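You operate a simulated robot arm through the tools that you are given. There is no shell and no other tool. Be economical: measure what you need, move in short steps, check, and stop when the job is done.

Carry out the task below with a simulated robot arm. There is one attempt and no reset: what you move stays moved.

JOB
Empty the purple cylinder through the bleed valve, then unhook it.
Fine: line switch at 1, cylinder valve wide open; bleed and cylinder valve closed after; hose end back on its post; other lines stay parked.

It is judged by the outcome, as a careful person would: the job done as asked, and still so three seconds after it is handed in. It fails if anything else is knocked over, pushed out of place, dropped, spilled or broken.

ROBOT AND FRAMES
A 7-joint arm with a two-finger parallel gripper on a trunk, on a base that drives. Base frame: it is fixed to the floor where the robot stands at the start and does not move with it; the origin is under the middle of the robot, x ahead of it, y to its left, z up; the surface under the hand at the start is at about z = 800. Units: mm, rad, N and s.
With the tool pointing down near the work surface it reaches from about 460 to 920 mm from the robot's upright axis, wherever it stands. Its first joint turns from -2.007 to 2.007 rad. Places, roughly: bleed valve [600, -300, 1100]; blue fitting knob [500, 700, 1000]; fill knob [600, -100, 1100]; left grey knob [600, 100, 900]; left post [600, 700, 900]; left yellow valve [600, 100, 1300]; line 1 display [700, 700, 1200]; line switch [600, 100, 1100]; middle grey knob [600, -100, 900]; middle yellow valve [600, -100, 1300]; purple cylinder knob [400, 700, 900]; right grey knob [600, -300, 900]; right yellow valve [600, -300, 1300]; teal cylinder [750, 1000, 1000]. Payload 3.91 kg.
Tool frame: the origin (TCP) lies between the finger pads and is the grasp point; the fingertips stand 30 mm ahead of it; z points along the fingers, y is the line along which they close. The gripper opens to 110 mm. The fingers are 20 mm wide and 10 mm thick; the gripper's body (48 by 112 mm) begins 55 mm behind the TCP.
Orientation is that of the tool frame in the base frame, as a unit quaternion [w, x, y, z]. With the fingers straight down and closing along the base's y, the tool's x points along the base's -x, its y along +y and its z along -z.

CONTROLS
- The arm moves only by the tool nudge_tool. Its argument "targets" is a list of rows, each a list of 7 numbers: the shift along the base's x, y, z in mm, then the turn, a rotation vector about the base's x, y, z in degrees, then the gripper command, from -1 (fully open) to 1 (shut), values between in proportion. In form: [[tx, ty, tz, rx, ry, rz, claw], ...]. A call has 1 to 20 rows; each row shifts and turns the commanded pose from where the row before left it. A row lasts 0.2 s, in which the tool goes at most 50 mm and 0.15 rad; a call with a longer step from one row to the next is refused whole, and so is a gripper value outside its range. A pose out of reach is approached as far as the arm can. The call stops where the force on the tool passes 40 N (or 10 N more than at its start, if that is more) or the arm is blocked; 0.2 s more then pass. The fingers move at their own pace (about 153 mm/s each) and stop on an object; they squeeze with about 20 N. The grip force told is the motor's: it shows also when the fingers shut on nothing. Time passes only in rows, and 0.2 s behind the last, so rows that do not move let the fingers close. The reply holds the time, the measured pose of the TCP, the force on the tool along the base axes, the opening and the grip force, in the units named above and with some noise, with the torque about the TCP (base axes, N m) and any sound that the robot's microphone picked up.
- Cameras (640 x 400 px; columns grow to the right, rows downward): "scene" is now at [217.4, 200.9, 1397.9]; the picture's right is [-0.08, -1.00, 0.00], its down [-0.59, 0.05, -0.81] and it looks along [0.81, -0.06, -0.59] (base axes); focal length 214 px, centre (320, 200). "wrist" rides on the gripper at [72, 17, -103] in the tool frame; the picture's right is [-0.23, 0.97, 0.00], its down [-0.76, -0.18, -0.62] and it looks along [-0.61, -0.14, 0.78] (tool axes); focal length 222 px, centre (320, 200). There is no depth. A picture from a camera that has moved, and an enlarged one, comes with that camera's place and axes in the base frame and with its lens. The place of the scene camera against the robot may be out by one fixed shift of up to 18 mm in any direction.
- capture(camera): a new picture of that camera. No time passes.
- raise_lower(by): slides the trunk up (or, below 0, down) by that many mm; the arm and the scene camera ride with it, the base frame stays. It gives what a move gives, with no picture.
- steer(legs): drives the robot by 1 to 6 legs, each [ahead, left, turn to the left] in mm, mm and rad, along the robot's own axes; the way and the turn of a leg run together, so that a leg with both is an arc; at most 1500 mm and 3.142 rad a leg. The arm and the cameras ride along, it lands a little off, and it stops where it bumps. It gives what a move gives.
- pan_tilt(pan, tilt): turns the head with the scene camera to pan (to the left, within 1.396 rad either way) and tilt (down, from -0.506 to 1.204), counted from straight ahead of the robot. It gives what a move gives.
- inspect(camera, box): a new picture of the part [left, top, right, bottom] of that camera's present view, enlarged. No time passes.
- close_job(): hands the job in; it is judged then, once.

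Go step by step. Nothing tells you exact positions but the pictures and the camera data: compare them with the known pose of the tool, close in by small moves and look again before you grip or let go. The budget is 120 turns and 82 pictures, counting those below and the enlarged ones. Unless the task says otherwise, let go and move clear before handing in, and close with one line.

The tools are called after "Request:" by a JSON object that holds its "name" and its "arguments". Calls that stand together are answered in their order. nudge_tool: Moves the arm, as the interface text tells. Its arguments: {"type":"object","properties":{"targets":{"type":"array"}},"required":["targets"]} The other tools are called the same way: raise_lower (by) slides the trunk up or down; steer (legs) drives the base; pan_tilt (pan, tilt) turns the head that bears the scene camera; capture (camera) takes a picture; inspect (camera, box) takes an enlarged picture of a part of a camera's view; close_job () hands the job in.

At the start:

```text
time: 0.0
tool_pos: [421.1, 361.3, 1306.1]
tcp_rot: [0.0, 0.0, 1.0, 0.0]
force: [-0.4, -0.3, 0.7]
torque: [-0.01, 0.01, -0.03]
finger_gap: 110.0
finger_force: 0.1
trunk travel left (down, up): [-725.0, 265.0]
robot x, y, heading: [-2.1, 0.0, 0.001]
head pan, tilt: [-0.079, 0.63]
```

scene: 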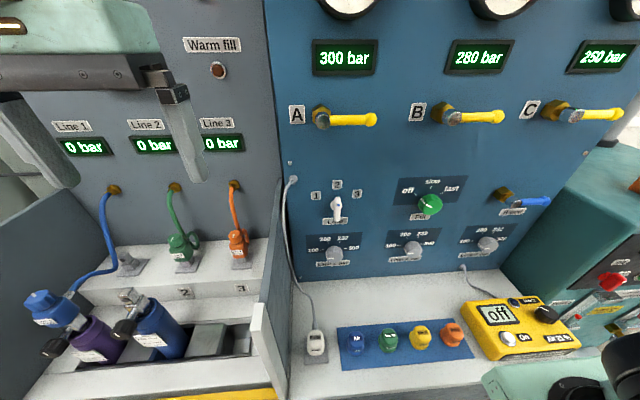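
wrist: 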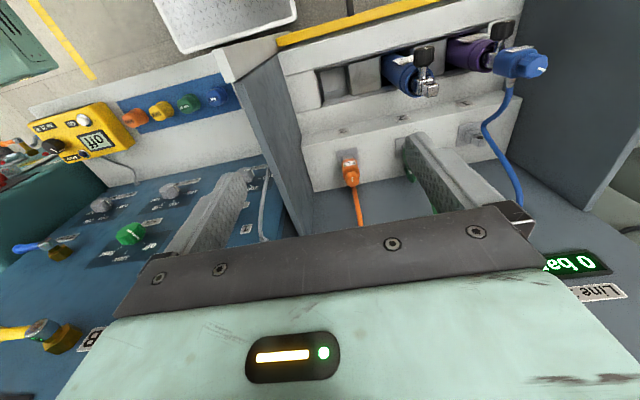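

I see a fill panel on the right and a cylinder rack on the left, with the blue fitting on the purple cylinder. I'll look closer at the labels, the cylinder and the switch before I move anything.

Request:
{"name": "inspect", "arguments": {"camera": "scene", "box": [0, 240, 280, 400]}}

Request:
{"name": "inspect", "arguments": {"camera": "scene", "box": [280, 160, 580, 290]}}

Request:
{"name": "inspect", "arguments": {"camera": "wrist", "box": [320, 0, 600, 240]}}

```text
2.29 times, centred on (140, 320) of scene
camera zoom: at [217.4, 200.9, 1397.9], right [-0.08, -1.0, 0.0], down [-0.59, 0.05, -0.81], along [0.81, -0.06, -0.59], focal length 490 px, centre (731, -74)
```

zoom: 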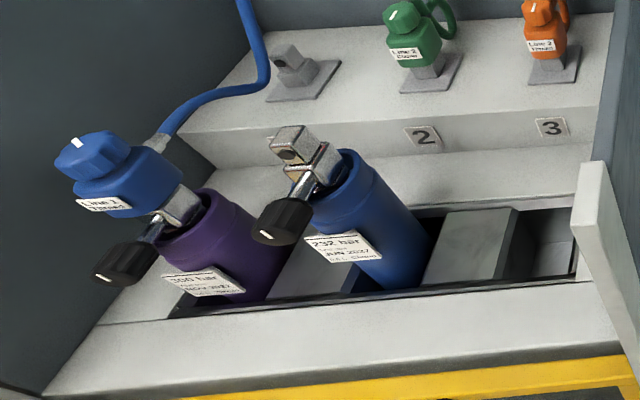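

```text
2.13 times, centred on (430, 225) of scene
camera zoom: at [217.4, 200.9, 1397.9], right [-0.08, -1.0, 0.0], down [-0.59, 0.05, -0.81], along [0.81, -0.06, -0.59], focal length 458 px, centre (85, 147)
```

zoom: 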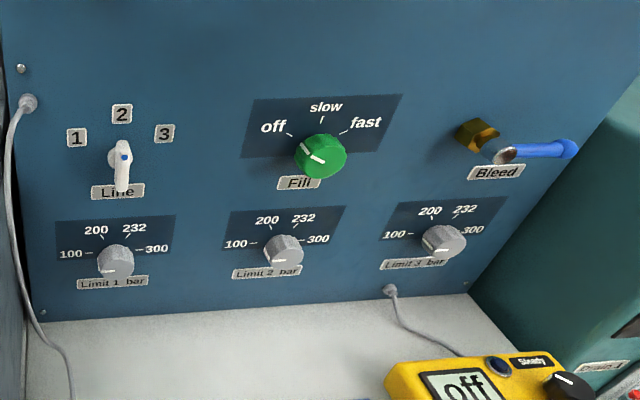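

```text
1.67 times, centred on (460, 120) of wrist
camera zoom: at [349.0, 379.0, 1410.1], right [0.23, 0.97, 0.0], down [0.76, -0.18, 0.62], along [0.61, -0.14, -0.78], focal length 370 px, centre (87, 333)
```

zoom: 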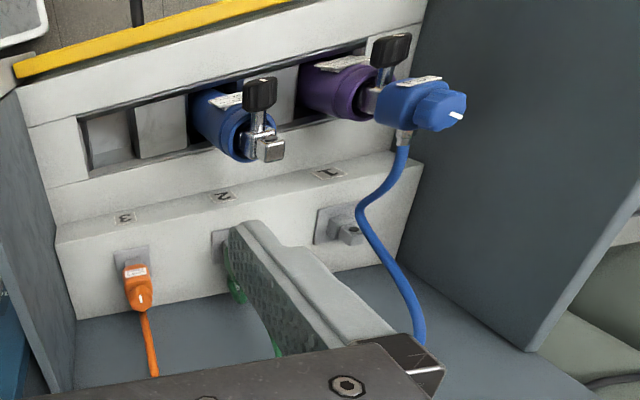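

The line switch appears to point at 2, the blue Line 1 fitting is on the purple cylinder, and the bleed lever lies sideways. I'll back the base off for arm room and turn the tool horizontal.

Request:
{"name": "steer", "arguments": {"legs": [[-300, 0, 0]]}}

Request:
{"name": "nudge_tool", "arguments": {"targets": [[20, -20, -10, 0, -8.5, 0, -1], [20, -20, -10, 0, -8.5, 0, -1], [20, -20, -10, 0, -8.5, 0, -1], [20, -20, -10, 0, -8.5, 0, -1], [20, -20, -10, 0, -8.5, 0, -1], [20, -20, -10, 0, -8.5, 0, -1], [20, -20, -10, 0, -8.5, 0, -1], [20, -20, -10, 0, -8.5, 0, -1], [20, -20, -10, 0, -8.5, 0, -1], [20, -20, -10, 0, -8.5, 0, -1], [20, -20, -10, 0, -5, 0, -1]]}}

Request:
{"name": "capture", "arguments": {"camera": "scene"}}

Request:
{"name": "capture", "arguments": {"camera": "wrist"}}

```text
time: 2.0
tool_pos: [123.3, 362.3, 1305.6]
tcp_rot: [0.0, 0.0, 1.0, 0.0]
force: [-0.4, -0.8, 0.2]
torque: [0.03, -0.01, 0.01]
finger_gap: 110.0
finger_force: 0.1
trunk travel left (down, up): [-725.0, 265.0]
robot x, y, heading: [-297.6, 1.6, -0.001]
head pan, tilt: [-0.079, 0.63]
```

```text
time: 4.4
tool_pos: [342.8, 142.6, 1197.0]
tcp_rot: [0.708, 0.0, 0.706, 0.0]
force: [-0.2, 1.1, -0.6]
torque: [-0.08, 0.01, 0.01]
finger_gap: 110.0
finger_force: 0.0
trunk travel left (down, up): [-725.0, 265.0]
robot x, y, heading: [-297.1, -0.7, -0.0]
head pan, tilt: [-0.079, 0.63]
```

```text
76 pictures are left
camera scene: at [-81.7, 201.1, 1398.0], right [-0.08, -1.0, 0.0], down [-0.59, 0.05, -0.81], along [0.81, -0.06, -0.59], focal length 214 px, centre (320, 200)
```

scene: 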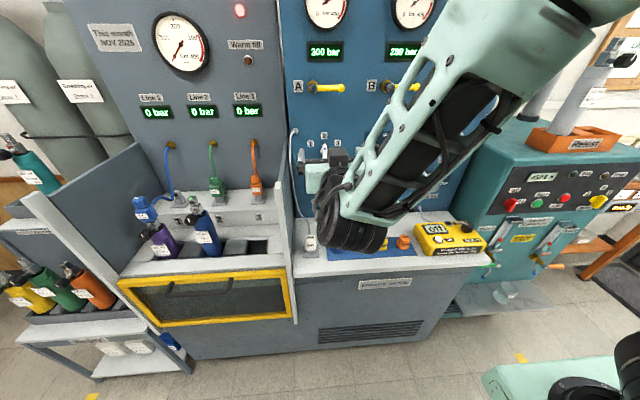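

```text
75 pictures are left
camera wrist: at [238.7, 159.7, 1124.1], right [0.0, 0.97, 0.23], down [-0.62, -0.18, 0.76], along [0.78, -0.14, 0.61], focal length 222 px, centre (320, 200)
```

wrist: 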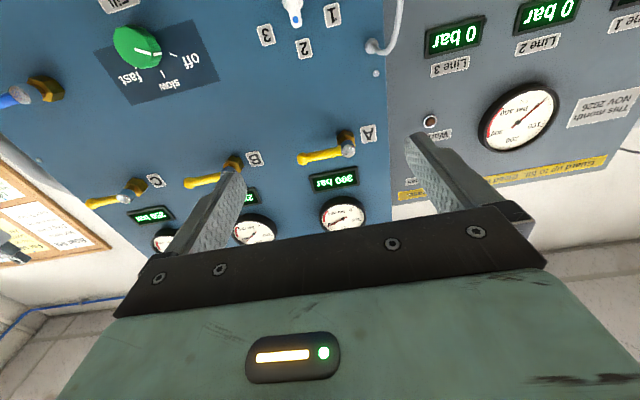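

The wrist view puts the switch near y 130, z 1105. I'll line up on it and look again.

Request:
{"name": "nudge_tool", "arguments": {"targets": [[0, -6, -46, 0, 0, 0, -1], [20, -6, -46, 0, 0, 0, -0.6], [20, 0, 0, 0, 0, 0, -0.4], [20, 0, 0, 0, 0, 0, -0.4], [20, 0, 0, 0, 0, 0, -0.4], [0, 0, 0, 0, 0, 0, -0.4]]}}

Request:
{"name": "capture", "arguments": {"camera": "wrist"}}

Request:
{"name": "inspect", "arguments": {"camera": "scene", "box": [280, 80, 480, 240]}}

```text
refused: row 2 steps farther than a row can; nothing moved
```

```text
74 pictures are left
camera wrist: at [238.7, 159.7, 1124.1], right [0.0, 0.97, 0.23], down [-0.62, -0.18, 0.76], along [0.78, -0.14, 0.61], focal length 222 px, centre (320, 200)
```

wrist: 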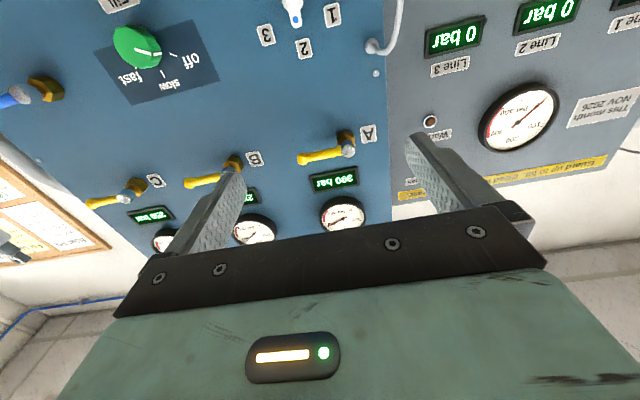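

```text
2.50 times, centred on (380, 160) of scene
camera zoom: at [-81.7, 201.1, 1398.0], right [-0.08, -1.0, 0.0], down [-0.59, 0.05, -0.81], along [0.81, -0.06, -0.59], focal length 536 px, centre (170, 300)
```

zoom: 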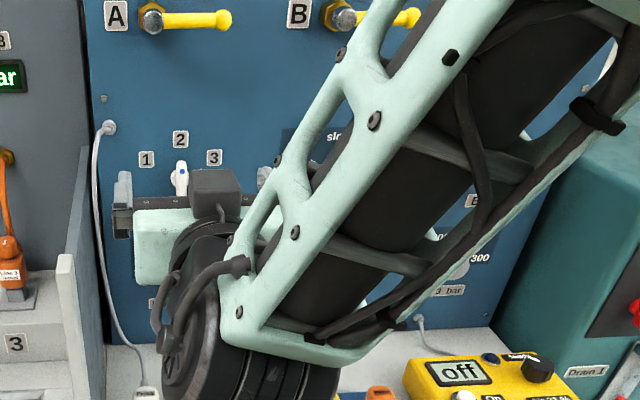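

The panel face is near x 607 and the switch near y 133, z 1110. I'll move closer in smaller steps.

Request:
{"name": "nudge_tool", "arguments": {"targets": [[0, -3, -45, 0, 0, 0, -0.4], [0, -6, -42, 0, 0, 0, -0.4], [20, 0, 0, 0, 0, 0, -0.4], [20, 0, 0, 0, 0, 0, -0.4], [20, 0, 0, 0, 0, 0, -0.4], [20, 0, 0, 0, 0, 0, -0.4], [0, 0, 0, 0, 0, 0, -0.4]]}}

Request:
{"name": "capture", "arguments": {"camera": "wrist"}}

```text
time: 6.0
tool_pos: [422.1, 132.5, 1110.2]
tcp_rot: [0.708, -0.001, 0.707, 0.0]
force: [0.1, -1.0, -0.1]
torque: [0.02, -0.03, 0.01]
finger_gap: 76.9
finger_force: 0.1
trunk travel left (down, up): [-725.0, 265.0]
robot x, y, heading: [-303.1, 2.0, -0.001]
head pan, tilt: [-0.079, 0.63]
```

```text
72 pictures are left
camera wrist: at [319.1, 150.2, 1037.5], right [0.0, 0.97, 0.23], down [-0.62, -0.18, 0.76], along [0.78, -0.14, 0.61], focal length 222 px, centre (320, 200)
```

wrist: 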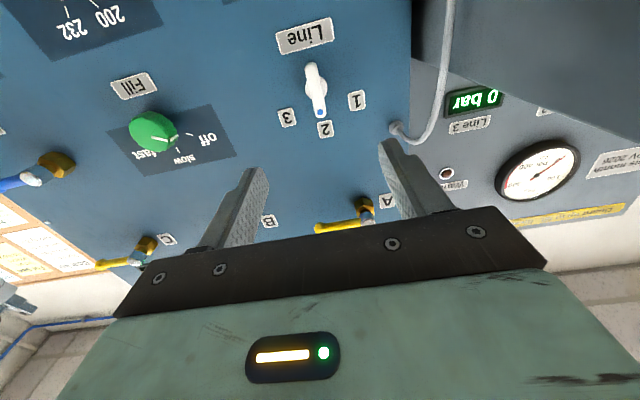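

Request:
{"name": "inspect", "arguments": {"camera": "wrist", "box": [240, 10, 400, 150]}}

```text
2.86 times, centred on (320, 80) of wrist
camera zoom: at [319.1, 150.2, 1037.5], right [0.0, 0.97, 0.23], down [-0.62, -0.18, 0.76], along [0.78, -0.14, 0.61], focal length 635 px, centre (320, 543)
```

zoom: 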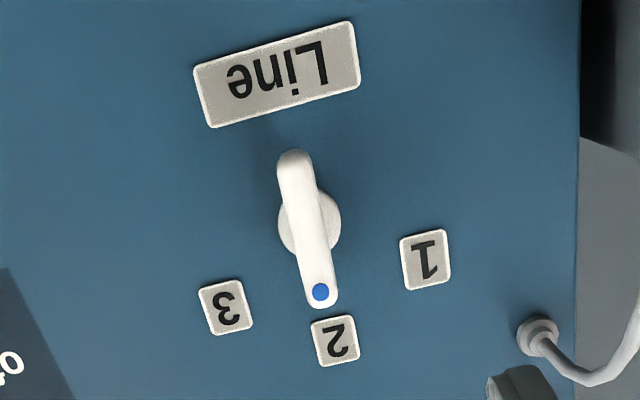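

The switch is a bar knob centred near (y 133.5, z 1095), dot pointing at 2, and position 1 is 60° counter-clockwise. I'll go in around the bar.

Request:
{"name": "nudge_tool", "arguments": {"targets": [[20, 1, -15, 0, 0, 0, 0.1], [40, 0, 0, 0, 0, 0, 0.1], [40, 0, 0, 0, 0, 0, 0.1], [20, 0, 0, 0, 0, 0, 0.1], [10, 0, 0, 0, 0, 0, 0.1], [0, 0, 0, 0, 0, 0, 0.1]]}}

Request:
{"name": "capture", "arguments": {"camera": "wrist"}}

Request:
{"name": "inspect", "arguments": {"camera": "scene", "box": [280, 100, 400, 200]}}

```text
time: 7.4
tool_pos: [553.7, 132.5, 1095.0]
tcp_rot: [0.707, 0.0, 0.707, 0.0]
force: [0.3, 0.1, 0.3]
torque: [0.01, -0.01, 0.02]
finger_gap: 49.4
finger_force: 0.1
trunk travel left (down, up): [-725.0, 265.0]
robot x, y, heading: [-301.5, 3.3, -0.001]
head pan, tilt: [-0.079, 0.63]
```

```text
70 pictures are left
camera wrist: at [449.7, 150.5, 1022.1], right [0.0, 0.97, 0.23], down [-0.62, -0.18, 0.76], along [0.78, -0.14, 0.61], focal length 222 px, centre (320, 200)
```

wrist: 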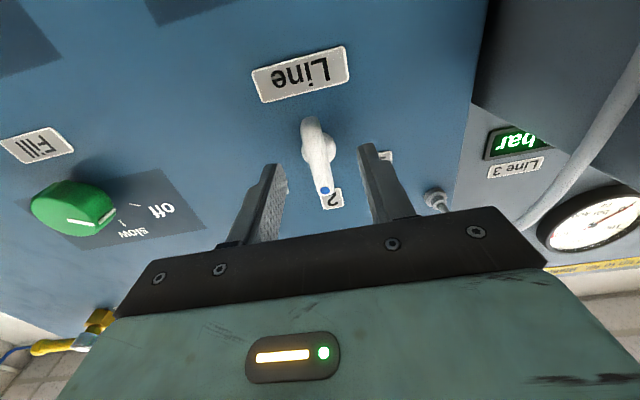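

```text
4.00 times, centred on (340, 150) of scene
camera zoom: at [-81.2, 201.0, 1397.9], right [-0.08, -1.0, 0.0], down [-0.59, 0.05, -0.81], along [0.81, -0.06, -0.59], focal length 858 px, centre (240, 400)
```

zoom: 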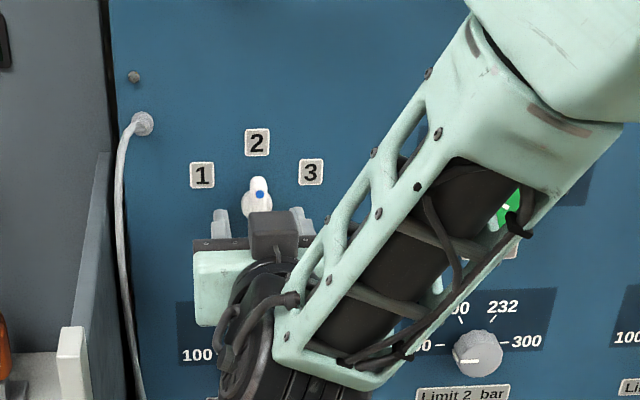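

The fingers straddle the bar. I'll go in 25 mm, close and check.

Request:
{"name": "nudge_tool", "arguments": {"targets": [[10, 0, 0, 0, 0, 0, 0.1], [10, 0, 0, 0, 0, 0, 0.1], [0, 0, 0, 0, 0, 0, 1], [0, 0, 0, 0, 0, 0, 1], [0, 0, 0, 0, 0, 0, 1]]}}

Request:
{"name": "capture", "arguments": {"camera": "wrist"}}

```text
time: 8.6
tool_pos: [572.7, 132.7, 1094.6]
tcp_rot: [0.707, 0.002, 0.707, -0.002]
force: [-0.7, -11.7, -0.6]
torque: [0.01, 0.17, -0.04]
finger_gap: 12.8
finger_force: 44.8
trunk travel left (down, up): [-725.0, 265.0]
robot x, y, heading: [-299.7, -1.1, -0.005]
head pan, tilt: [-0.079, 0.63]
```

```text
68 pictures are left
camera wrist: at [469.7, 149.7, 1022.0], right [0.0, 0.97, 0.23], down [-0.62, -0.18, 0.76], along [0.78, -0.14, 0.61], focal length 222 px, centre (320, 200)
```

wrist: 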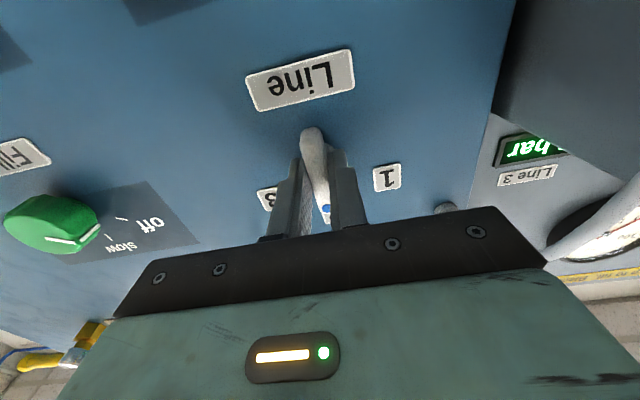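

Gripped on 12.8 mm. I'll turn 60° counter-clockwise (as facing the panel) to 1.

Request:
{"name": "nudge_tool", "arguments": {"targets": [[0, 0, 0, -7.5, 0, 0, 1], [0, 0, 0, -7.5, 0, 0, 1], [0, 0, 0, -7.5, 0, 0, 1], [0, 0, 0, -7.5, 0, 0, 1], [0, 0, 0, -7.5, 0, 0, 1], [0, 0, 0, -7.5, 0, 0, 1], [0, 0, 0, -7.5, 0, 0, 1], [0, 0, 0, -7.5, 0, 0, 1], [0, 0, 0, 0, 0, 0, 1]]}}

Request:
{"name": "capture", "arguments": {"camera": "wrist"}}

```text
time: 10.6
tool_pos: [573.9, 131.7, 1094.8]
tcp_rot: [0.612, -0.353, 0.612, -0.354]
force: [0.0, -24.0, -0.6]
torque: [0.06, -0.01, -0.24]
finger_gap: 12.8
finger_force: 45.0
trunk travel left (down, up): [-725.0, 265.0]
robot x, y, heading: [-301.2, -1.9, 0.005]
head pan, tilt: [-0.079, 0.63]
```

```text
67 pictures are left
camera wrist: at [469.5, 77.8, 1044.0], right [0.0, 0.68, -0.73], down [-0.62, 0.57, 0.53], along [0.78, 0.45, 0.43], focal length 222 px, centre (320, 200)
```

wrist: 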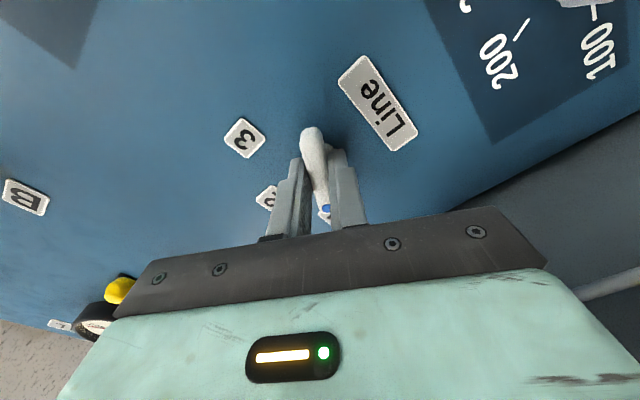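

It turned with the tool. I'll release, back straight out, undo the roll and check.

Request:
{"name": "nudge_tool", "arguments": {"targets": [[0, 1, 0, 0, 0, 0, 0.3], [0, 0, 0, 0, 0, 0, 0.3], [-20, 0, 0, 0, 0, 0, 0.3], [-40, 0, 0, 0, 0, 0, 0], [-40, 0, 0, 7.5, 0, 0, 0], [-40, 0, 0, 7.5, 0, 0, 0], [0, 0, 0, 7.5, 0, 0, 0], [0, 0, 0, 7.5, 0, 0, 0], [0, 0, 0, 7.5, 0, 0, 0], [0, 0, 0, 7.5, 0, 0, 0], [0, 0, 0, 7.5, 0, 0, 0], [0, 0, 0, 7.5, 0, 0, 0], [0, 0, 0, 0, 0, 0, 0]]}}

Request:
{"name": "capture", "arguments": {"camera": "wrist"}}

Request:
{"name": "capture", "arguments": {"camera": "scene"}}

```text
time: 13.4
tool_pos: [433.6, 135.5, 1093.9]
tcp_rot: [0.707, 0.001, 0.707, 0.0]
force: [-0.2, -0.1, -0.3]
torque: [0.0, -0.01, -0.01]
finger_gap: 54.9
finger_force: 0.0
trunk travel left (down, up): [-725.0, 265.0]
robot x, y, heading: [-303.6, -1.1, 0.004]
head pan, tilt: [-0.079, 0.63]
```

```text
66 pictures are left
camera wrist: at [329.3, 152.3, 1022.2], right [0.0, 0.97, 0.23], down [-0.62, -0.18, 0.76], along [0.78, -0.14, 0.61], focal length 222 px, centre (320, 200)
```

wrist: 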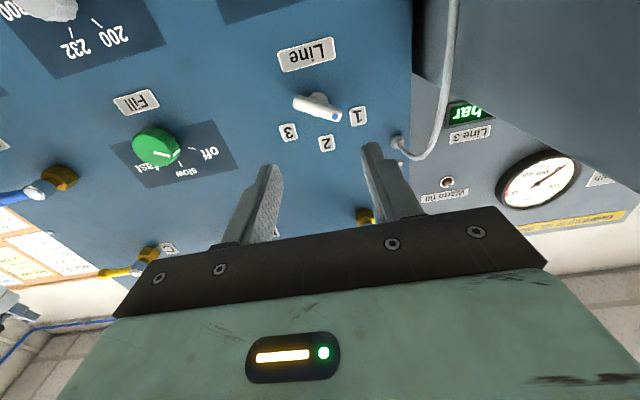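

```text
65 pictures are left
camera scene: at [-81.2, 201.0, 1397.9], right [-0.08, -1.0, 0.0], down [-0.59, 0.05, -0.81], along [0.81, -0.06, -0.59], focal length 214 px, centre (320, 200)
```

scene: 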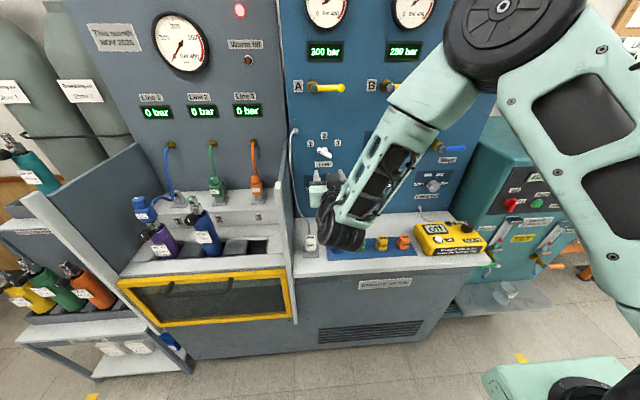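

The switch now points at 1. Next I'll lift the tool clear and drive left to face the cylinder bay.

Request:
{"name": "nudge_tool", "arguments": {"targets": [[-30, 0, 30, 0, 0, 0, -0.5], [-30, 0, 35, 0, 0, 0, -1], [-30, 0, 35, 0, 0, 0, -1], [-20, 0, 40, 0, 0, 0, -1], [0, 0, 40, 0, 0, 0, -1]]}}

Request:
{"name": "steer", "arguments": {"legs": [[0, 550, 0]]}}

Request:
{"name": "pan_tilt", "arguments": {"pan": 0.0, "tilt": 0.63}}

Request:
{"name": "capture", "arguments": {"camera": "scene"}}

```text
time: 14.6
tool_pos: [322.6, 136.3, 1274.7]
tcp_rot: [0.707, -0.001, 0.707, 0.0]
force: [0.1, 0.6, 0.2]
torque: [-0.01, 0.01, -0.02]
finger_gap: 110.1
finger_force: 0.1
trunk travel left (down, up): [-725.0, 265.0]
robot x, y, heading: [-300.7, 2.4, -0.001]
head pan, tilt: [-0.079, 0.63]
```

```text
time: 17.8
tool_pos: [322.4, 681.6, 1274.0]
tcp_rot: [0.707, 0.0, 0.707, 0.0]
force: [0.6, -0.6, -0.4]
torque: [0.02, -0.01, 0.01]
finger_gap: 110.0
finger_force: 0.0
trunk travel left (down, up): [-725.0, 265.0]
robot x, y, heading: [-301.1, 544.8, -0.001]
head pan, tilt: [-0.079, 0.63]
```

```text
time: 18.4
tool_pos: [321.6, 681.0, 1274.4]
tcp_rot: [0.707, -0.001, 0.707, 0.001]
force: [0.6, -0.4, -0.3]
torque: [-0.04, 0.01, -0.01]
finger_gap: 109.9
finger_force: 0.0
trunk travel left (down, up): [-725.0, 265.0]
robot x, y, heading: [-296.3, 545.6, 0.005]
head pan, tilt: [0.0, 0.63]
```

```text
64 pictures are left
camera scene: at [-82.1, 753.2, 1397.9], right [0.0, -1.0, 0.0], down [-0.59, 0.0, -0.81], along [0.81, 0.0, -0.59], focal length 214 px, centre (320, 200)
```

scene: 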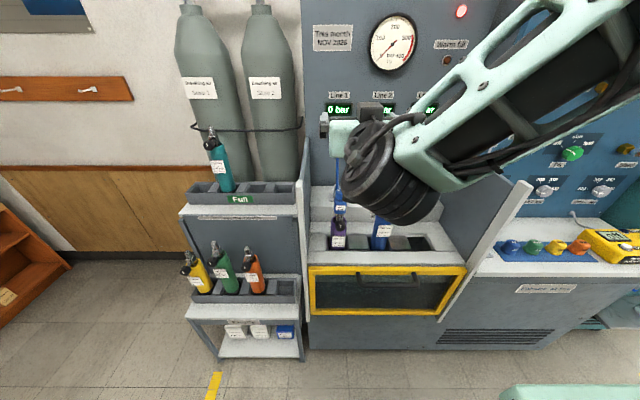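

Request:
{"name": "inspect", "arguments": {"camera": "scene", "box": [305, 160, 405, 260]}}

```text
4.00 times, centred on (355, 210) of scene
camera zoom: at [-82.1, 753.2, 1397.9], right [0.0, -1.0, 0.0], down [-0.59, 0.0, -0.81], along [0.81, 0.0, -0.59], focal length 858 px, centre (180, 160)
```

zoom: 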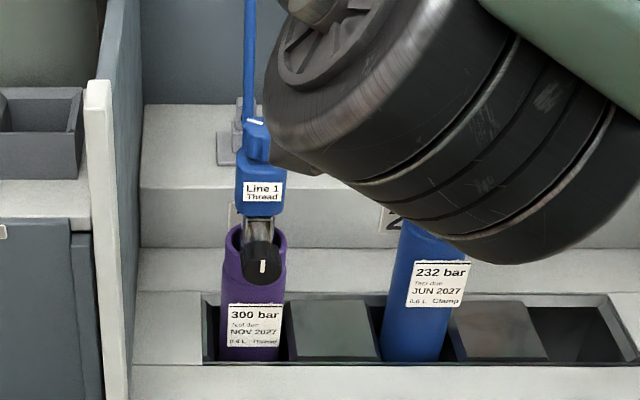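

The purple cylinder's knob faces the robot at about (420, 688, 929), with the fitting knob on a vertical axis near (462, 690, 1025). I'll lower the horizontal tool in front of the cylinder knob.

Request:
{"name": "nudge_tool", "arguments": {"targets": [[-20, 2, -45, 0, 0, 0, -0.5], [0, 2, -48, 0, 0, 0, -0.3], [0, 2, -48, 0, 0, 0, -0.3], [0, 0, -48, 0, 0, 0, -0.3], [0, 0, -48, 0, 0, 0, -0.3], [0, 0, -48, 0, 0, 0, -0.3], [0, 0, -48, 0, 0, 0, -0.3], [0, 0, -12, 0, 0, 0, -0.3], [0, 0, 0, 0, 0, 0, -0.3]]}}

Request:
{"name": "capture", "arguments": {"camera": "wrist"}}

Request:
{"name": "capture", "arguments": {"camera": "scene"}}

```text
time: 20.4
tool_pos: [315.0, 695.8, 933.9]
tcp_rot: [0.706, -0.001, 0.708, 0.0]
force: [0.1, -0.5, -0.8]
torque: [0.0, -0.03, 0.03]
finger_gap: 71.4
finger_force: 0.0
out of reach, approached as far as the arm can: row 7, 8
trunk travel left (down, up): [-725.0, 265.0]
robot x, y, heading: [-297.6, 545.6, -0.004]
head pan, tilt: [0.0, 0.63]
```

```text
62 pictures are left
camera wrist: at [211.8, 713.8, 862.6], right [0.0, 0.97, 0.22], down [-0.62, -0.18, 0.76], along [0.78, -0.14, 0.61], focal length 222 px, centre (320, 200)
```

wrist: 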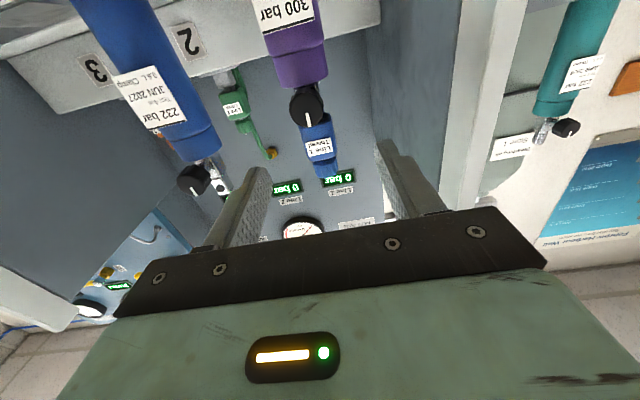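

```text
61 pictures are left
camera scene: at [-82.1, 753.2, 1397.9], right [0.0, -1.0, 0.0], down [-0.59, 0.0, -0.81], along [0.81, 0.0, -0.59], focal length 214 px, centre (320, 200)
```

scene: 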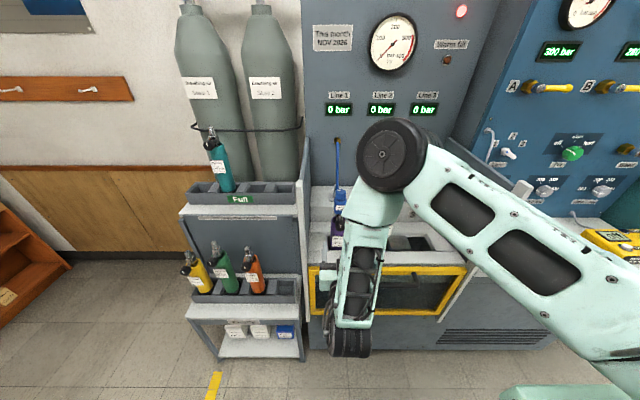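

The arm is near its limit at this height, so I'll raise the hand and lower the trunk by 200 mm to give it room.

Request:
{"name": "nudge_tool", "arguments": {"targets": [[0, 0, 45, 0, 0, 0, -0.3], [0, -2, 45, 0, 0, 0, -0.3], [0, -2, 45, 0, 0, 0, -0.3], [0, -2, 45, 0, 0, 0, -0.3], [0, 0, 0, 0, 0, 0, -0.3]]}}

Request:
{"name": "raise_lower", "arguments": {"by": -200}}

Request:
{"name": "capture", "arguments": {"camera": "wrist"}}

```text
time: 21.6
tool_pos: [316.7, 691.6, 1114.1]
tcp_rot: [0.707, -0.002, 0.707, 0.001]
force: [0.4, 0.4, 0.2]
torque: [0.02, -0.03, 0.01]
finger_gap: 71.5
finger_force: 0.1
trunk travel left (down, up): [-725.0, 265.0]
robot x, y, heading: [-298.6, 540.6, 0.003]
head pan, tilt: [0.0, 0.63]
```

```text
time: 23.8
tool_pos: [315.4, 691.1, 913.7]
tcp_rot: [0.707, -0.001, 0.707, -0.001]
force: [0.3, -0.2, 1.0]
torque: [0.01, -0.02, -0.02]
finger_gap: 71.6
finger_force: 0.1
trunk travel left (down, up): [-525.0, 465.0]
robot x, y, heading: [-299.1, 546.2, 0.005]
head pan, tilt: [0.0, 0.63]
```

```text
60 pictures are left
camera wrist: at [212.9, 708.4, 841.5], right [0.0, 0.97, 0.23], down [-0.62, -0.18, 0.76], along [0.78, -0.14, 0.61], focal length 222 px, centre (320, 200)
```

wrist: 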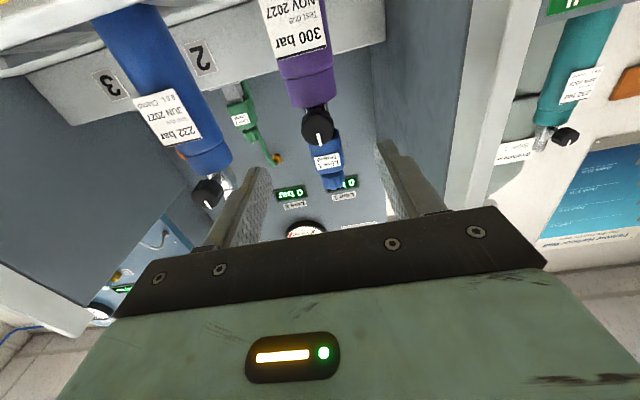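

The knob centre triangulates to about (418, 690, 916). I'll advance to just before it and look.

Request:
{"name": "nudge_tool", "arguments": {"targets": [[30, -1, 2, 0, 0, 0, -0.1], [25, 0, 0, 0, 0, 0, 0], [0, 0, 0, 0, 0, 0, 0]]}}

Request:
{"name": "capture", "arguments": {"camera": "wrist"}}

Request:
{"name": "capture", "arguments": {"camera": "scene"}}

```text
time: 24.6
tool_pos: [371.6, 689.6, 917.2]
tcp_rot: [0.707, 0.0, 0.707, 0.0]
force: [-0.4, 0.0, -0.2]
torque: [-0.02, 0.01, 0.01]
finger_gap: 55.0
finger_force: 0.0
trunk travel left (down, up): [-525.0, 465.0]
robot x, y, heading: [-301.1, 546.2, 0.0]
head pan, tilt: [0.0, 0.63]
```

```text
59 pictures are left
camera wrist: at [268.1, 707.5, 844.1], right [0.0, 0.97, 0.23], down [-0.62, -0.18, 0.76], along [0.78, -0.14, 0.61], focal length 222 px, centre (320, 200)
```

wrist: 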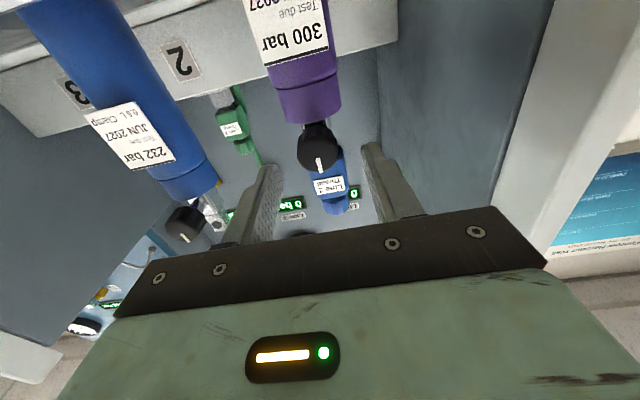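

```text
58 pictures are left
camera scene: at [-82.1, 753.3, 1197.9], right [0.0, -1.0, 0.0], down [-0.59, 0.0, -0.81], along [0.81, 0.0, -0.59], focal length 214 px, centre (320, 200)
```

scene: 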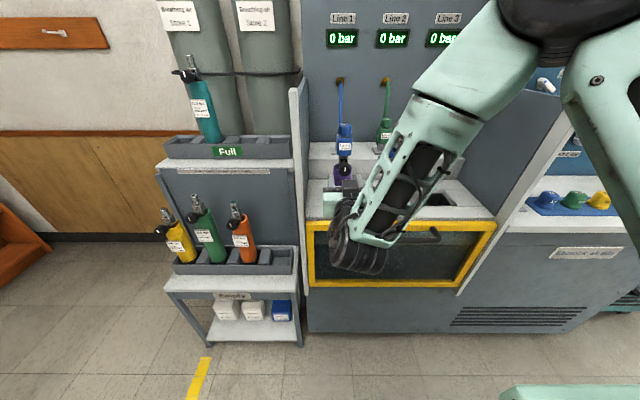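

Aligned with the knob. I'll advance so the fingertips reach about x 429 and close.

Request:
{"name": "nudge_tool", "arguments": {"targets": [[15, 0, -2, 0, 0, 0, 0], [13, 0, 0, 0, 0, 0, 0], [0, 0, 0, 0, 0, 0, 1], [0, 0, 0, 0, 0, 0, 1], [0, 0, 0, 0, 0, 0, 1]]}}

Request:
{"name": "capture", "arguments": {"camera": "wrist"}}

```text
time: 25.8
tool_pos: [400.1, 690.2, 913.4]
tcp_rot: [0.707, -0.001, 0.707, -0.001]
force: [0.0, -1.4, 0.3]
torque: [-0.08, -0.11, -0.19]
finger_gap: 32.1
finger_force: 20.0
trunk travel left (down, up): [-525.0, 465.0]
robot x, y, heading: [-301.0, 544.0, 0.003]
head pan, tilt: [0.0, 0.63]
```

```text
57 pictures are left
camera wrist: at [296.4, 707.0, 841.7], right [0.0, 0.97, 0.23], down [-0.62, -0.18, 0.76], along [0.78, -0.14, 0.61], focal length 222 px, centre (320, 200)
```

wrist: 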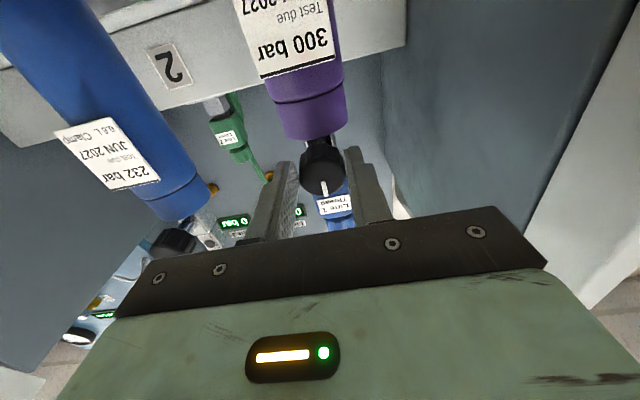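

Gripped at 32 mm. I'll turn counter-clockwise about 96° to open it.

Request:
{"name": "nudge_tool", "arguments": {"targets": [[0, 0, 0, -8, 0, 0, 1], [0, 0, 0, -8, 0, 0, 1], [0, 0, 0, -8, 0, 0, 1], [0, 0, 0, -8, 0, 0, 1], [0, 0, 0, -8, 0, 0, 1], [0, 0, 0, -8, 0, 0, 1], [0, 0, 0, -8, 0, 0, 1], [0, 0, 0, -8, 0, 0, 1], [0, 0, 0, -8, 0, 0, 1], [0, 0, 0, -8, 0, 0, 1], [0, 0, 0, -8, 0, 0, 1], [0, 0, 0, -8, 0, 0, 1]]}}

Request:
{"name": "capture", "arguments": {"camera": "wrist"}}

Request:
{"name": "capture", "arguments": {"camera": "scene"}}

```text
time: 28.0
tool_pos: [400.3, 683.3, 911.5]
tcp_rot: [0.545, -0.443, 0.552, -0.45]
force: [-0.5, -3.7, 1.4]
torque: [0.0, 0.06, -0.1]
finger_gap: 0.1
finger_force: 20.2
trunk travel left (down, up): [-525.0, 465.0]
robot x, y, heading: [-296.7, 545.2, 0.001]
head pan, tilt: [0.0, 0.63]
stopped in row 10: the force on the tool passed its limit at 49 N (the readings are from after the stop); the commanded pose is now the measured one
```

```text
56 pictures are left
camera wrist: at [295.9, 618.1, 881.6], right [0.01, 0.42, -0.91], down [-0.61, 0.72, 0.33], along [0.79, 0.56, 0.26], focal length 222 px, centre (320, 200)
```

wrist: 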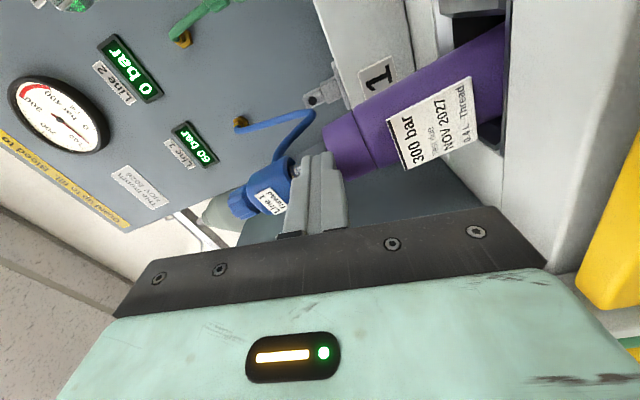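

```text
55 pictures are left
camera scene: at [-82.1, 752.8, 1197.3], right [0.0, -1.0, 0.0], down [-0.59, 0.0, -0.81], along [0.81, 0.0, -0.59], focal length 214 px, centre (320, 200)
```

scene: 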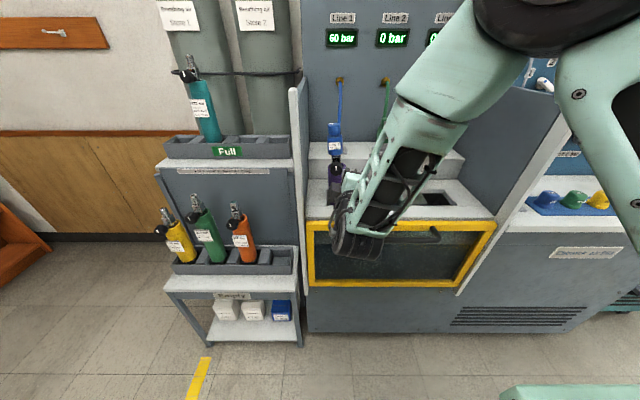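

Line 1 now reads 60 bar, so the valve opened, but the fingers slipped off and the cylinder seems to have shifted. I'll look closely before doing more.

Request:
{"name": "inspect", "arguments": {"camera": "scene", "box": [295, 70, 425, 230]}}

Request:
{"name": "inspect", "arguments": {"camera": "wrist", "box": [200, 40, 480, 260]}}

```text
2.50 times, centred on (360, 150) of scene
camera zoom: at [-82.1, 752.8, 1197.3], right [0.0, -1.0, 0.0], down [-0.59, 0.0, -0.81], along [0.81, 0.0, -0.59], focal length 536 px, centre (220, 325)
```

zoom: 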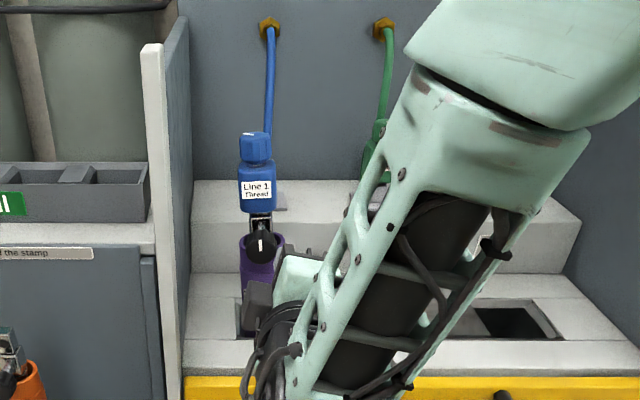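

```text
1.82 times, centred on (340, 150) of wrist
camera zoom: at [295.9, 618.1, 881.6], right [0.01, 0.42, -0.91], down [-0.61, 0.72, 0.33], along [0.79, 0.56, 0.26], focal length 404 px, centre (284, 291)
```

zoom: 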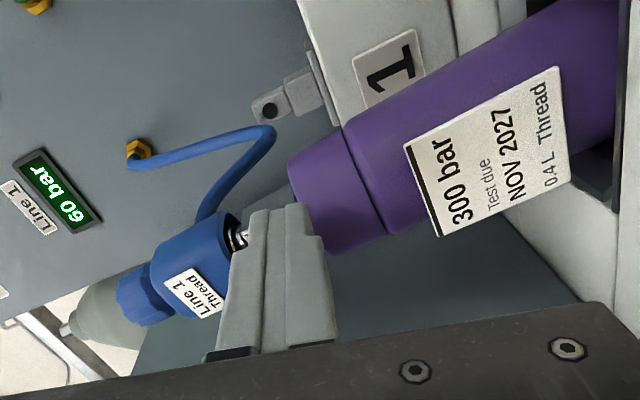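

Request:
{"name": "nudge_tool", "arguments": {"targets": [[0, -4, 0, 0, 0, 0, 1], [-15, 0, 0, 0, 0, 0, 1], [-25, 0, 0, 0, 0, 0, 1], [-25, 0, 0, 8, 0, 0, 0.5], [0, 0, 0, 8, 0, 0, 0], [0, 0, 0, 8, 0, 0, 0], [0, 0, 0, 8, 0, 0, 0], [0, 0, 0, 8, 0, 0, 0], [0, 0, 0, 8, 0, 0, 0], [0, 0, 0, 8, 0, 0, 0], [0, 0, 0, 8, 0, 0, 0], [0, 0, 0, 8, 0, 0, 0], [0, 0, 0, 6, 0, 0, 0], [0, 0, 0, 0, 0, 0, 0]]}}

Request:
{"name": "capture", "arguments": {"camera": "wrist"}}

Request:
{"name": "inspect", "arguments": {"camera": "scene", "box": [315, 110, 375, 200]}}

```text
time: 31.0
tool_pos: [334.3, 681.4, 912.7]
tcp_rot: [0.702, -0.002, 0.712, -0.002]
force: [-0.4, 0.2, 0.0]
torque: [0.0, 0.01, 0.03]
finger_gap: 55.3
finger_force: 0.1
trunk travel left (down, up): [-525.0, 465.0]
robot x, y, heading: [-301.8, 545.5, 0.001]
head pan, tilt: [0.0, 0.63]
```

```text
52 pictures are left
camera wrist: at [230.6, 698.0, 841.7], right [0.0, 0.97, 0.22], down [-0.61, -0.17, 0.77], along [0.79, -0.14, 0.6], focal length 222 px, centre (320, 200)
```

wrist: 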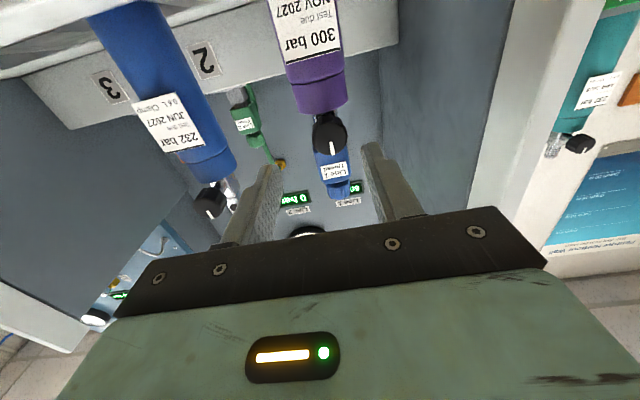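

```text
4.44 times, centred on (345, 155) of scene
camera zoom: at [-82.1, 753.0, 1197.9], right [0.0, -1.0, 0.0], down [-0.59, 0.0, -0.81], along [0.81, 0.0, -0.59], focal length 953 px, centre (209, 400)
```

zoom: 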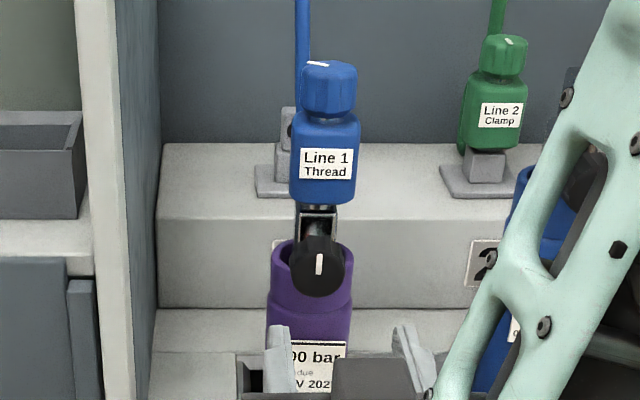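

Request:
{"name": "inspect", "arguments": {"camera": "wrist", "box": [290, 100, 370, 210]}}

```text
3.64 times, centred on (330, 155) of wrist
camera zoom: at [230.6, 698.0, 841.7], right [0.0, 0.97, 0.22], down [-0.61, -0.17, 0.77], along [0.79, -0.14, 0.6], focal length 808 px, centre (284, 364)
```

zoom: 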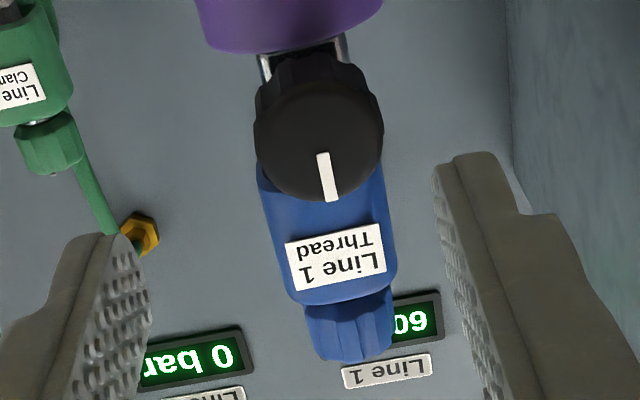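

The cylinder stood upright again and Line 1 reads 60, but the knob's mark is about where it was, so the grip was probably too shallow. I'll grip 8 mm deeper and make a short test turn.

Request:
{"name": "nudge_tool", "arguments": {"targets": [[20, 4, 1, 0, -0.8, 0, 0], [20, 4, 1, 0, 0, 0, 0], [20, 0, 0, 0, 0, 0, 0], [14, 0, 0, 0, 0, 0, 0], [0, 0, 0, 0, 0, 0, 1], [0, 0, 0, 0, 0, 0, 1], [0, 0, 0, 0, 0, 0, 1]]}}

Request:
{"name": "inspect", "arguments": {"camera": "wrist", "box": [250, 80, 410, 240]}}

Request:
{"name": "nudge_tool", "arguments": {"targets": [[0, 0, 0, -6, 0, 0, 1], [0, 0, 0, -6, 0, 0, 1], [0, 0, 0, -6, 0, 0, 1], [0, 0, 0, -6, 0, 0, 1], [0, 0, 0, -6, 0, 0, 1], [0, 0, 0, 0, 0, 0, 1]]}}

Request:
{"name": "inspect", "arguments": {"camera": "wrist", "box": [250, 80, 410, 240]}}

```text
time: 32.6
tool_pos: [409.6, 689.5, 915.1]
tcp_rot: [0.708, -0.001, 0.707, -0.003]
force: [1.2, -2.1, -0.6]
torque: [-0.12, -0.15, -0.23]
finger_gap: 33.1
finger_force: 20.1
trunk travel left (down, up): [-525.0, 465.0]
robot x, y, heading: [-296.8, 545.5, -0.0]
head pan, tilt: [0.0, 0.63]
```

```text
2.50 times, centred on (330, 160) of wrist
camera zoom: at [306.5, 706.0, 842.6], right [0.0, 0.98, 0.22], down [-0.62, -0.17, 0.76], along [0.78, -0.14, 0.61], focal length 555 px, centre (295, 300)
```

zoom: 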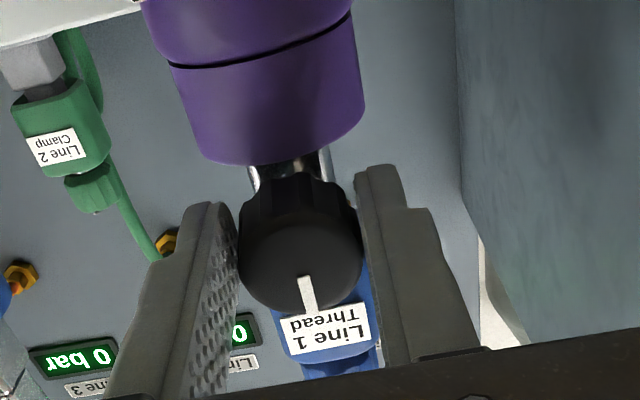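

```text
time: 34.0
tool_pos: [408.7, 688.7, 915.7]
tcp_rot: [0.684, -0.184, 0.681, -0.186]
force: [3.2, -2.3, 7.0]
torque: [-0.01, -0.44, -0.18]
finger_gap: 32.4
finger_force: 20.2
trunk travel left (down, up): [-525.0, 465.0]
robot x, y, heading: [-305.1, 545.7, 0.004]
head pan, tilt: [0.0, 0.63]
```

```text
2.50 times, centred on (330, 160) of wrist
camera zoom: at [306.1, 667.0, 844.6], right [0.0, 0.95, -0.3], down [-0.63, 0.23, 0.74], along [0.78, 0.18, 0.6], focal length 555 px, centre (295, 300)
```

zoom: 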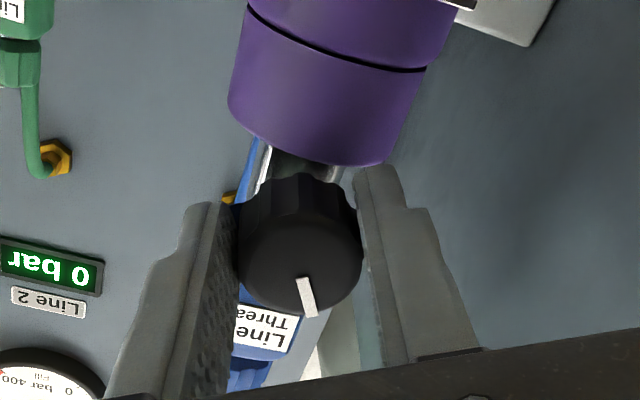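

The mark moved with the hand, so the deeper grip turns the knob. I'll continue in short strokes.

Request:
{"name": "nudge_tool", "arguments": {"targets": [[0, 0, 0, -6, 0, 0, 1], [0, 0, 0, -6, 0, 0, 1], [0, 0, 0, -6, 0, 0, 1], [0, 0, 0, -6, 0, 0, 1], [0, 0, 0, 0, 0, 0, 1]]}}

Request:
{"name": "inspect", "arguments": {"camera": "wrist", "box": [200, 60, 440, 240]}}

```text
time: 35.2
tool_pos: [408.1, 688.8, 917.6]
tcp_rot: [0.631, -0.322, 0.627, -0.325]
force: [2.4, -5.0, 24.3]
torque: [0.08, -0.89, -0.21]
finger_gap: 32.3
finger_force: 20.2
trunk travel left (down, up): [-525.0, 465.0]
robot x, y, heading: [-300.4, 546.1, -0.004]
head pan, tilt: [0.0, 0.63]
```

```text
2.22 times, centred on (320, 150) of wrist
camera zoom: at [305.8, 640.0, 860.6], right [0.01, 0.75, -0.66], down [-0.63, 0.52, 0.58], along [0.78, 0.41, 0.47], focal length 494 px, centre (320, 311)
```

zoom: 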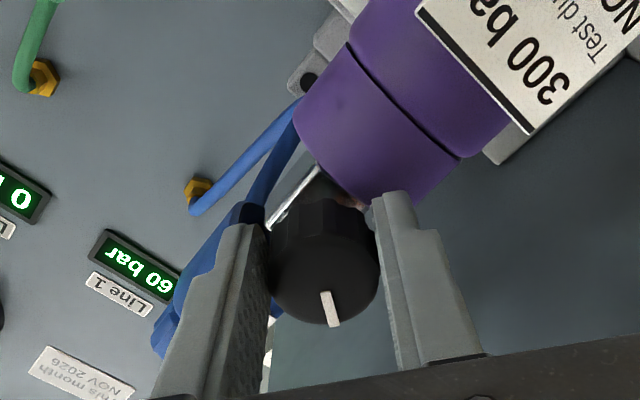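

The lower finger brushes the cylinder collar past about −50°, so I'll work in ±40° strokes. Releasing, backing out and re-rolling to +40° now.

Request:
{"name": "nudge_tool", "arguments": {"targets": [[0, 0, 0, 6, 0, 0, 1], [0, 0, 0, 6, 0, 0, 1], [-4, 0, 0, 0, 0, 0, 0.3], [-20, 0, 0, 0, 0, 0, 0.2], [-15, 0, 0, 8, 0, 0, 0.2], [0, 0, 0, 8, 0, 0, 0.2], [0, 0, 0, 8, 0, 0, 0.2], [0, 0, 0, 8, 0, 0, 0.2], [0, 0, 0, 8, 0, 0, 0.2], [0, 0, 0, 8, 0, 0, 0.2], [0, 0, 0, 8, 0, 0, 0.2], [0, 0, 0, 8, 0, 0, 0.2], [0, 0, 0, 8, 0, 0, 0.2], [0, 0, 0, 8, 0, 0, 0.2], [0, 0, 0, 2, 0, 0, 0.2], [0, 0, 0, 0, 0, 0, 0.2]]}}

Request:
{"name": "inspect", "arguments": {"camera": "wrist", "box": [200, 60, 440, 240]}}

```text
time: 38.6
tool_pos: [370.0, 688.5, 915.7]
tcp_rot: [0.666, 0.24, 0.664, 0.24]
force: [-0.5, 0.5, -0.3]
torque: [0.0, 0.0, 0.02]
finger_gap: 44.0
finger_force: 0.1
trunk travel left (down, up): [-525.0, 465.0]
robot x, y, heading: [-300.6, 544.1, 0.001]
head pan, tilt: [0.0, 0.63]
```

```text
2.22 times, centred on (320, 150) of wrist
camera zoom: at [267.1, 748.6, 870.4], right [0.0, 0.6, 0.8], down [-0.63, -0.62, 0.47], along [0.78, -0.5, 0.38], focal length 494 px, centre (320, 311)
```

zoom: 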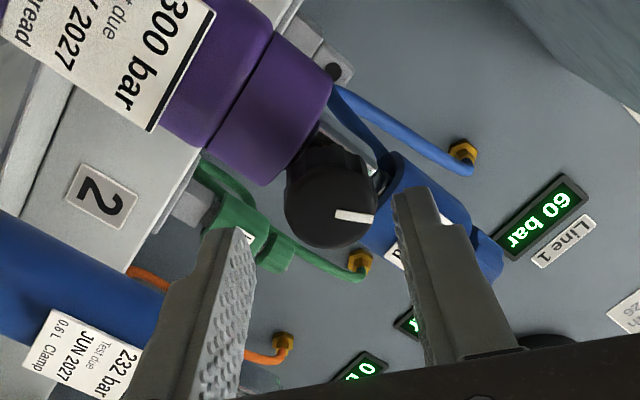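

The knob's mark stays where I left it (about −40°). Next stroke.

Request:
{"name": "nudge_tool", "arguments": {"targets": [[19, 0, 0, 0, 0, 0, 0.2], [19, 0, 0, 0, 0, 0, 0.2], [0, 0, 0, 0, 0, 0, 1], [0, 0, 0, 0, 0, 0, 1], [0, 0, 0, -8, 0, 0, 1], [0, 0, 0, -8, 0, 0, 1], [0, 0, 0, -8, 0, 0, 1], [0, 0, 0, -8, 0, 0, 1], [0, 0, 0, -8, 0, 0, 1], [0, 0, 0, -8, 0, 0, 1], [0, 0, 0, -8, 0, 0, 1], [0, 0, 0, -8, 0, 0, 1], [0, 0, 0, -8, 0, 0, 1], [0, 0, 0, -8, 0, 0, 1], [0, 0, 0, 0, 0, 0, 1]]}}

Request:
{"name": "inspect", "arguments": {"camera": "wrist", "box": [200, 60, 440, 240]}}

```text
time: 41.8
tool_pos: [408.2, 688.4, 916.4]
tcp_rot: [0.665, -0.242, 0.662, -0.245]
force: [-1.9, -2.3, 10.6]
torque: [0.05, -0.41, -0.1]
finger_gap: 31.9
finger_force: 19.3
trunk travel left (down, up): [-525.0, 465.0]
robot x, y, heading: [-295.2, 543.6, 0.004]
head pan, tilt: [0.0, 0.63]
```

```text
2.22 times, centred on (320, 150) of wrist
camera zoom: at [305.1, 655.0, 850.0], right [0.0, 0.89, -0.46], down [-0.63, 0.36, 0.69], along [0.78, 0.28, 0.56], focal length 494 px, centre (320, 311)
```

zoom: 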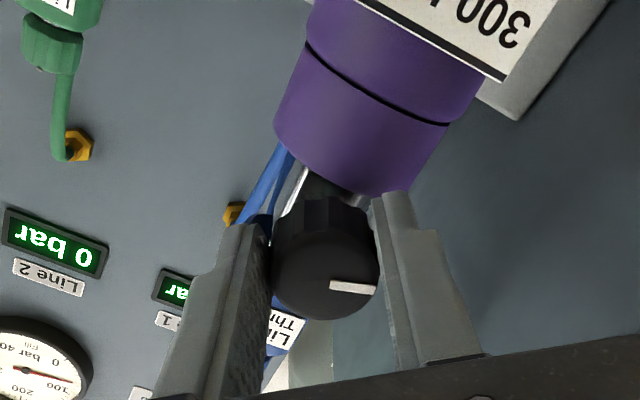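

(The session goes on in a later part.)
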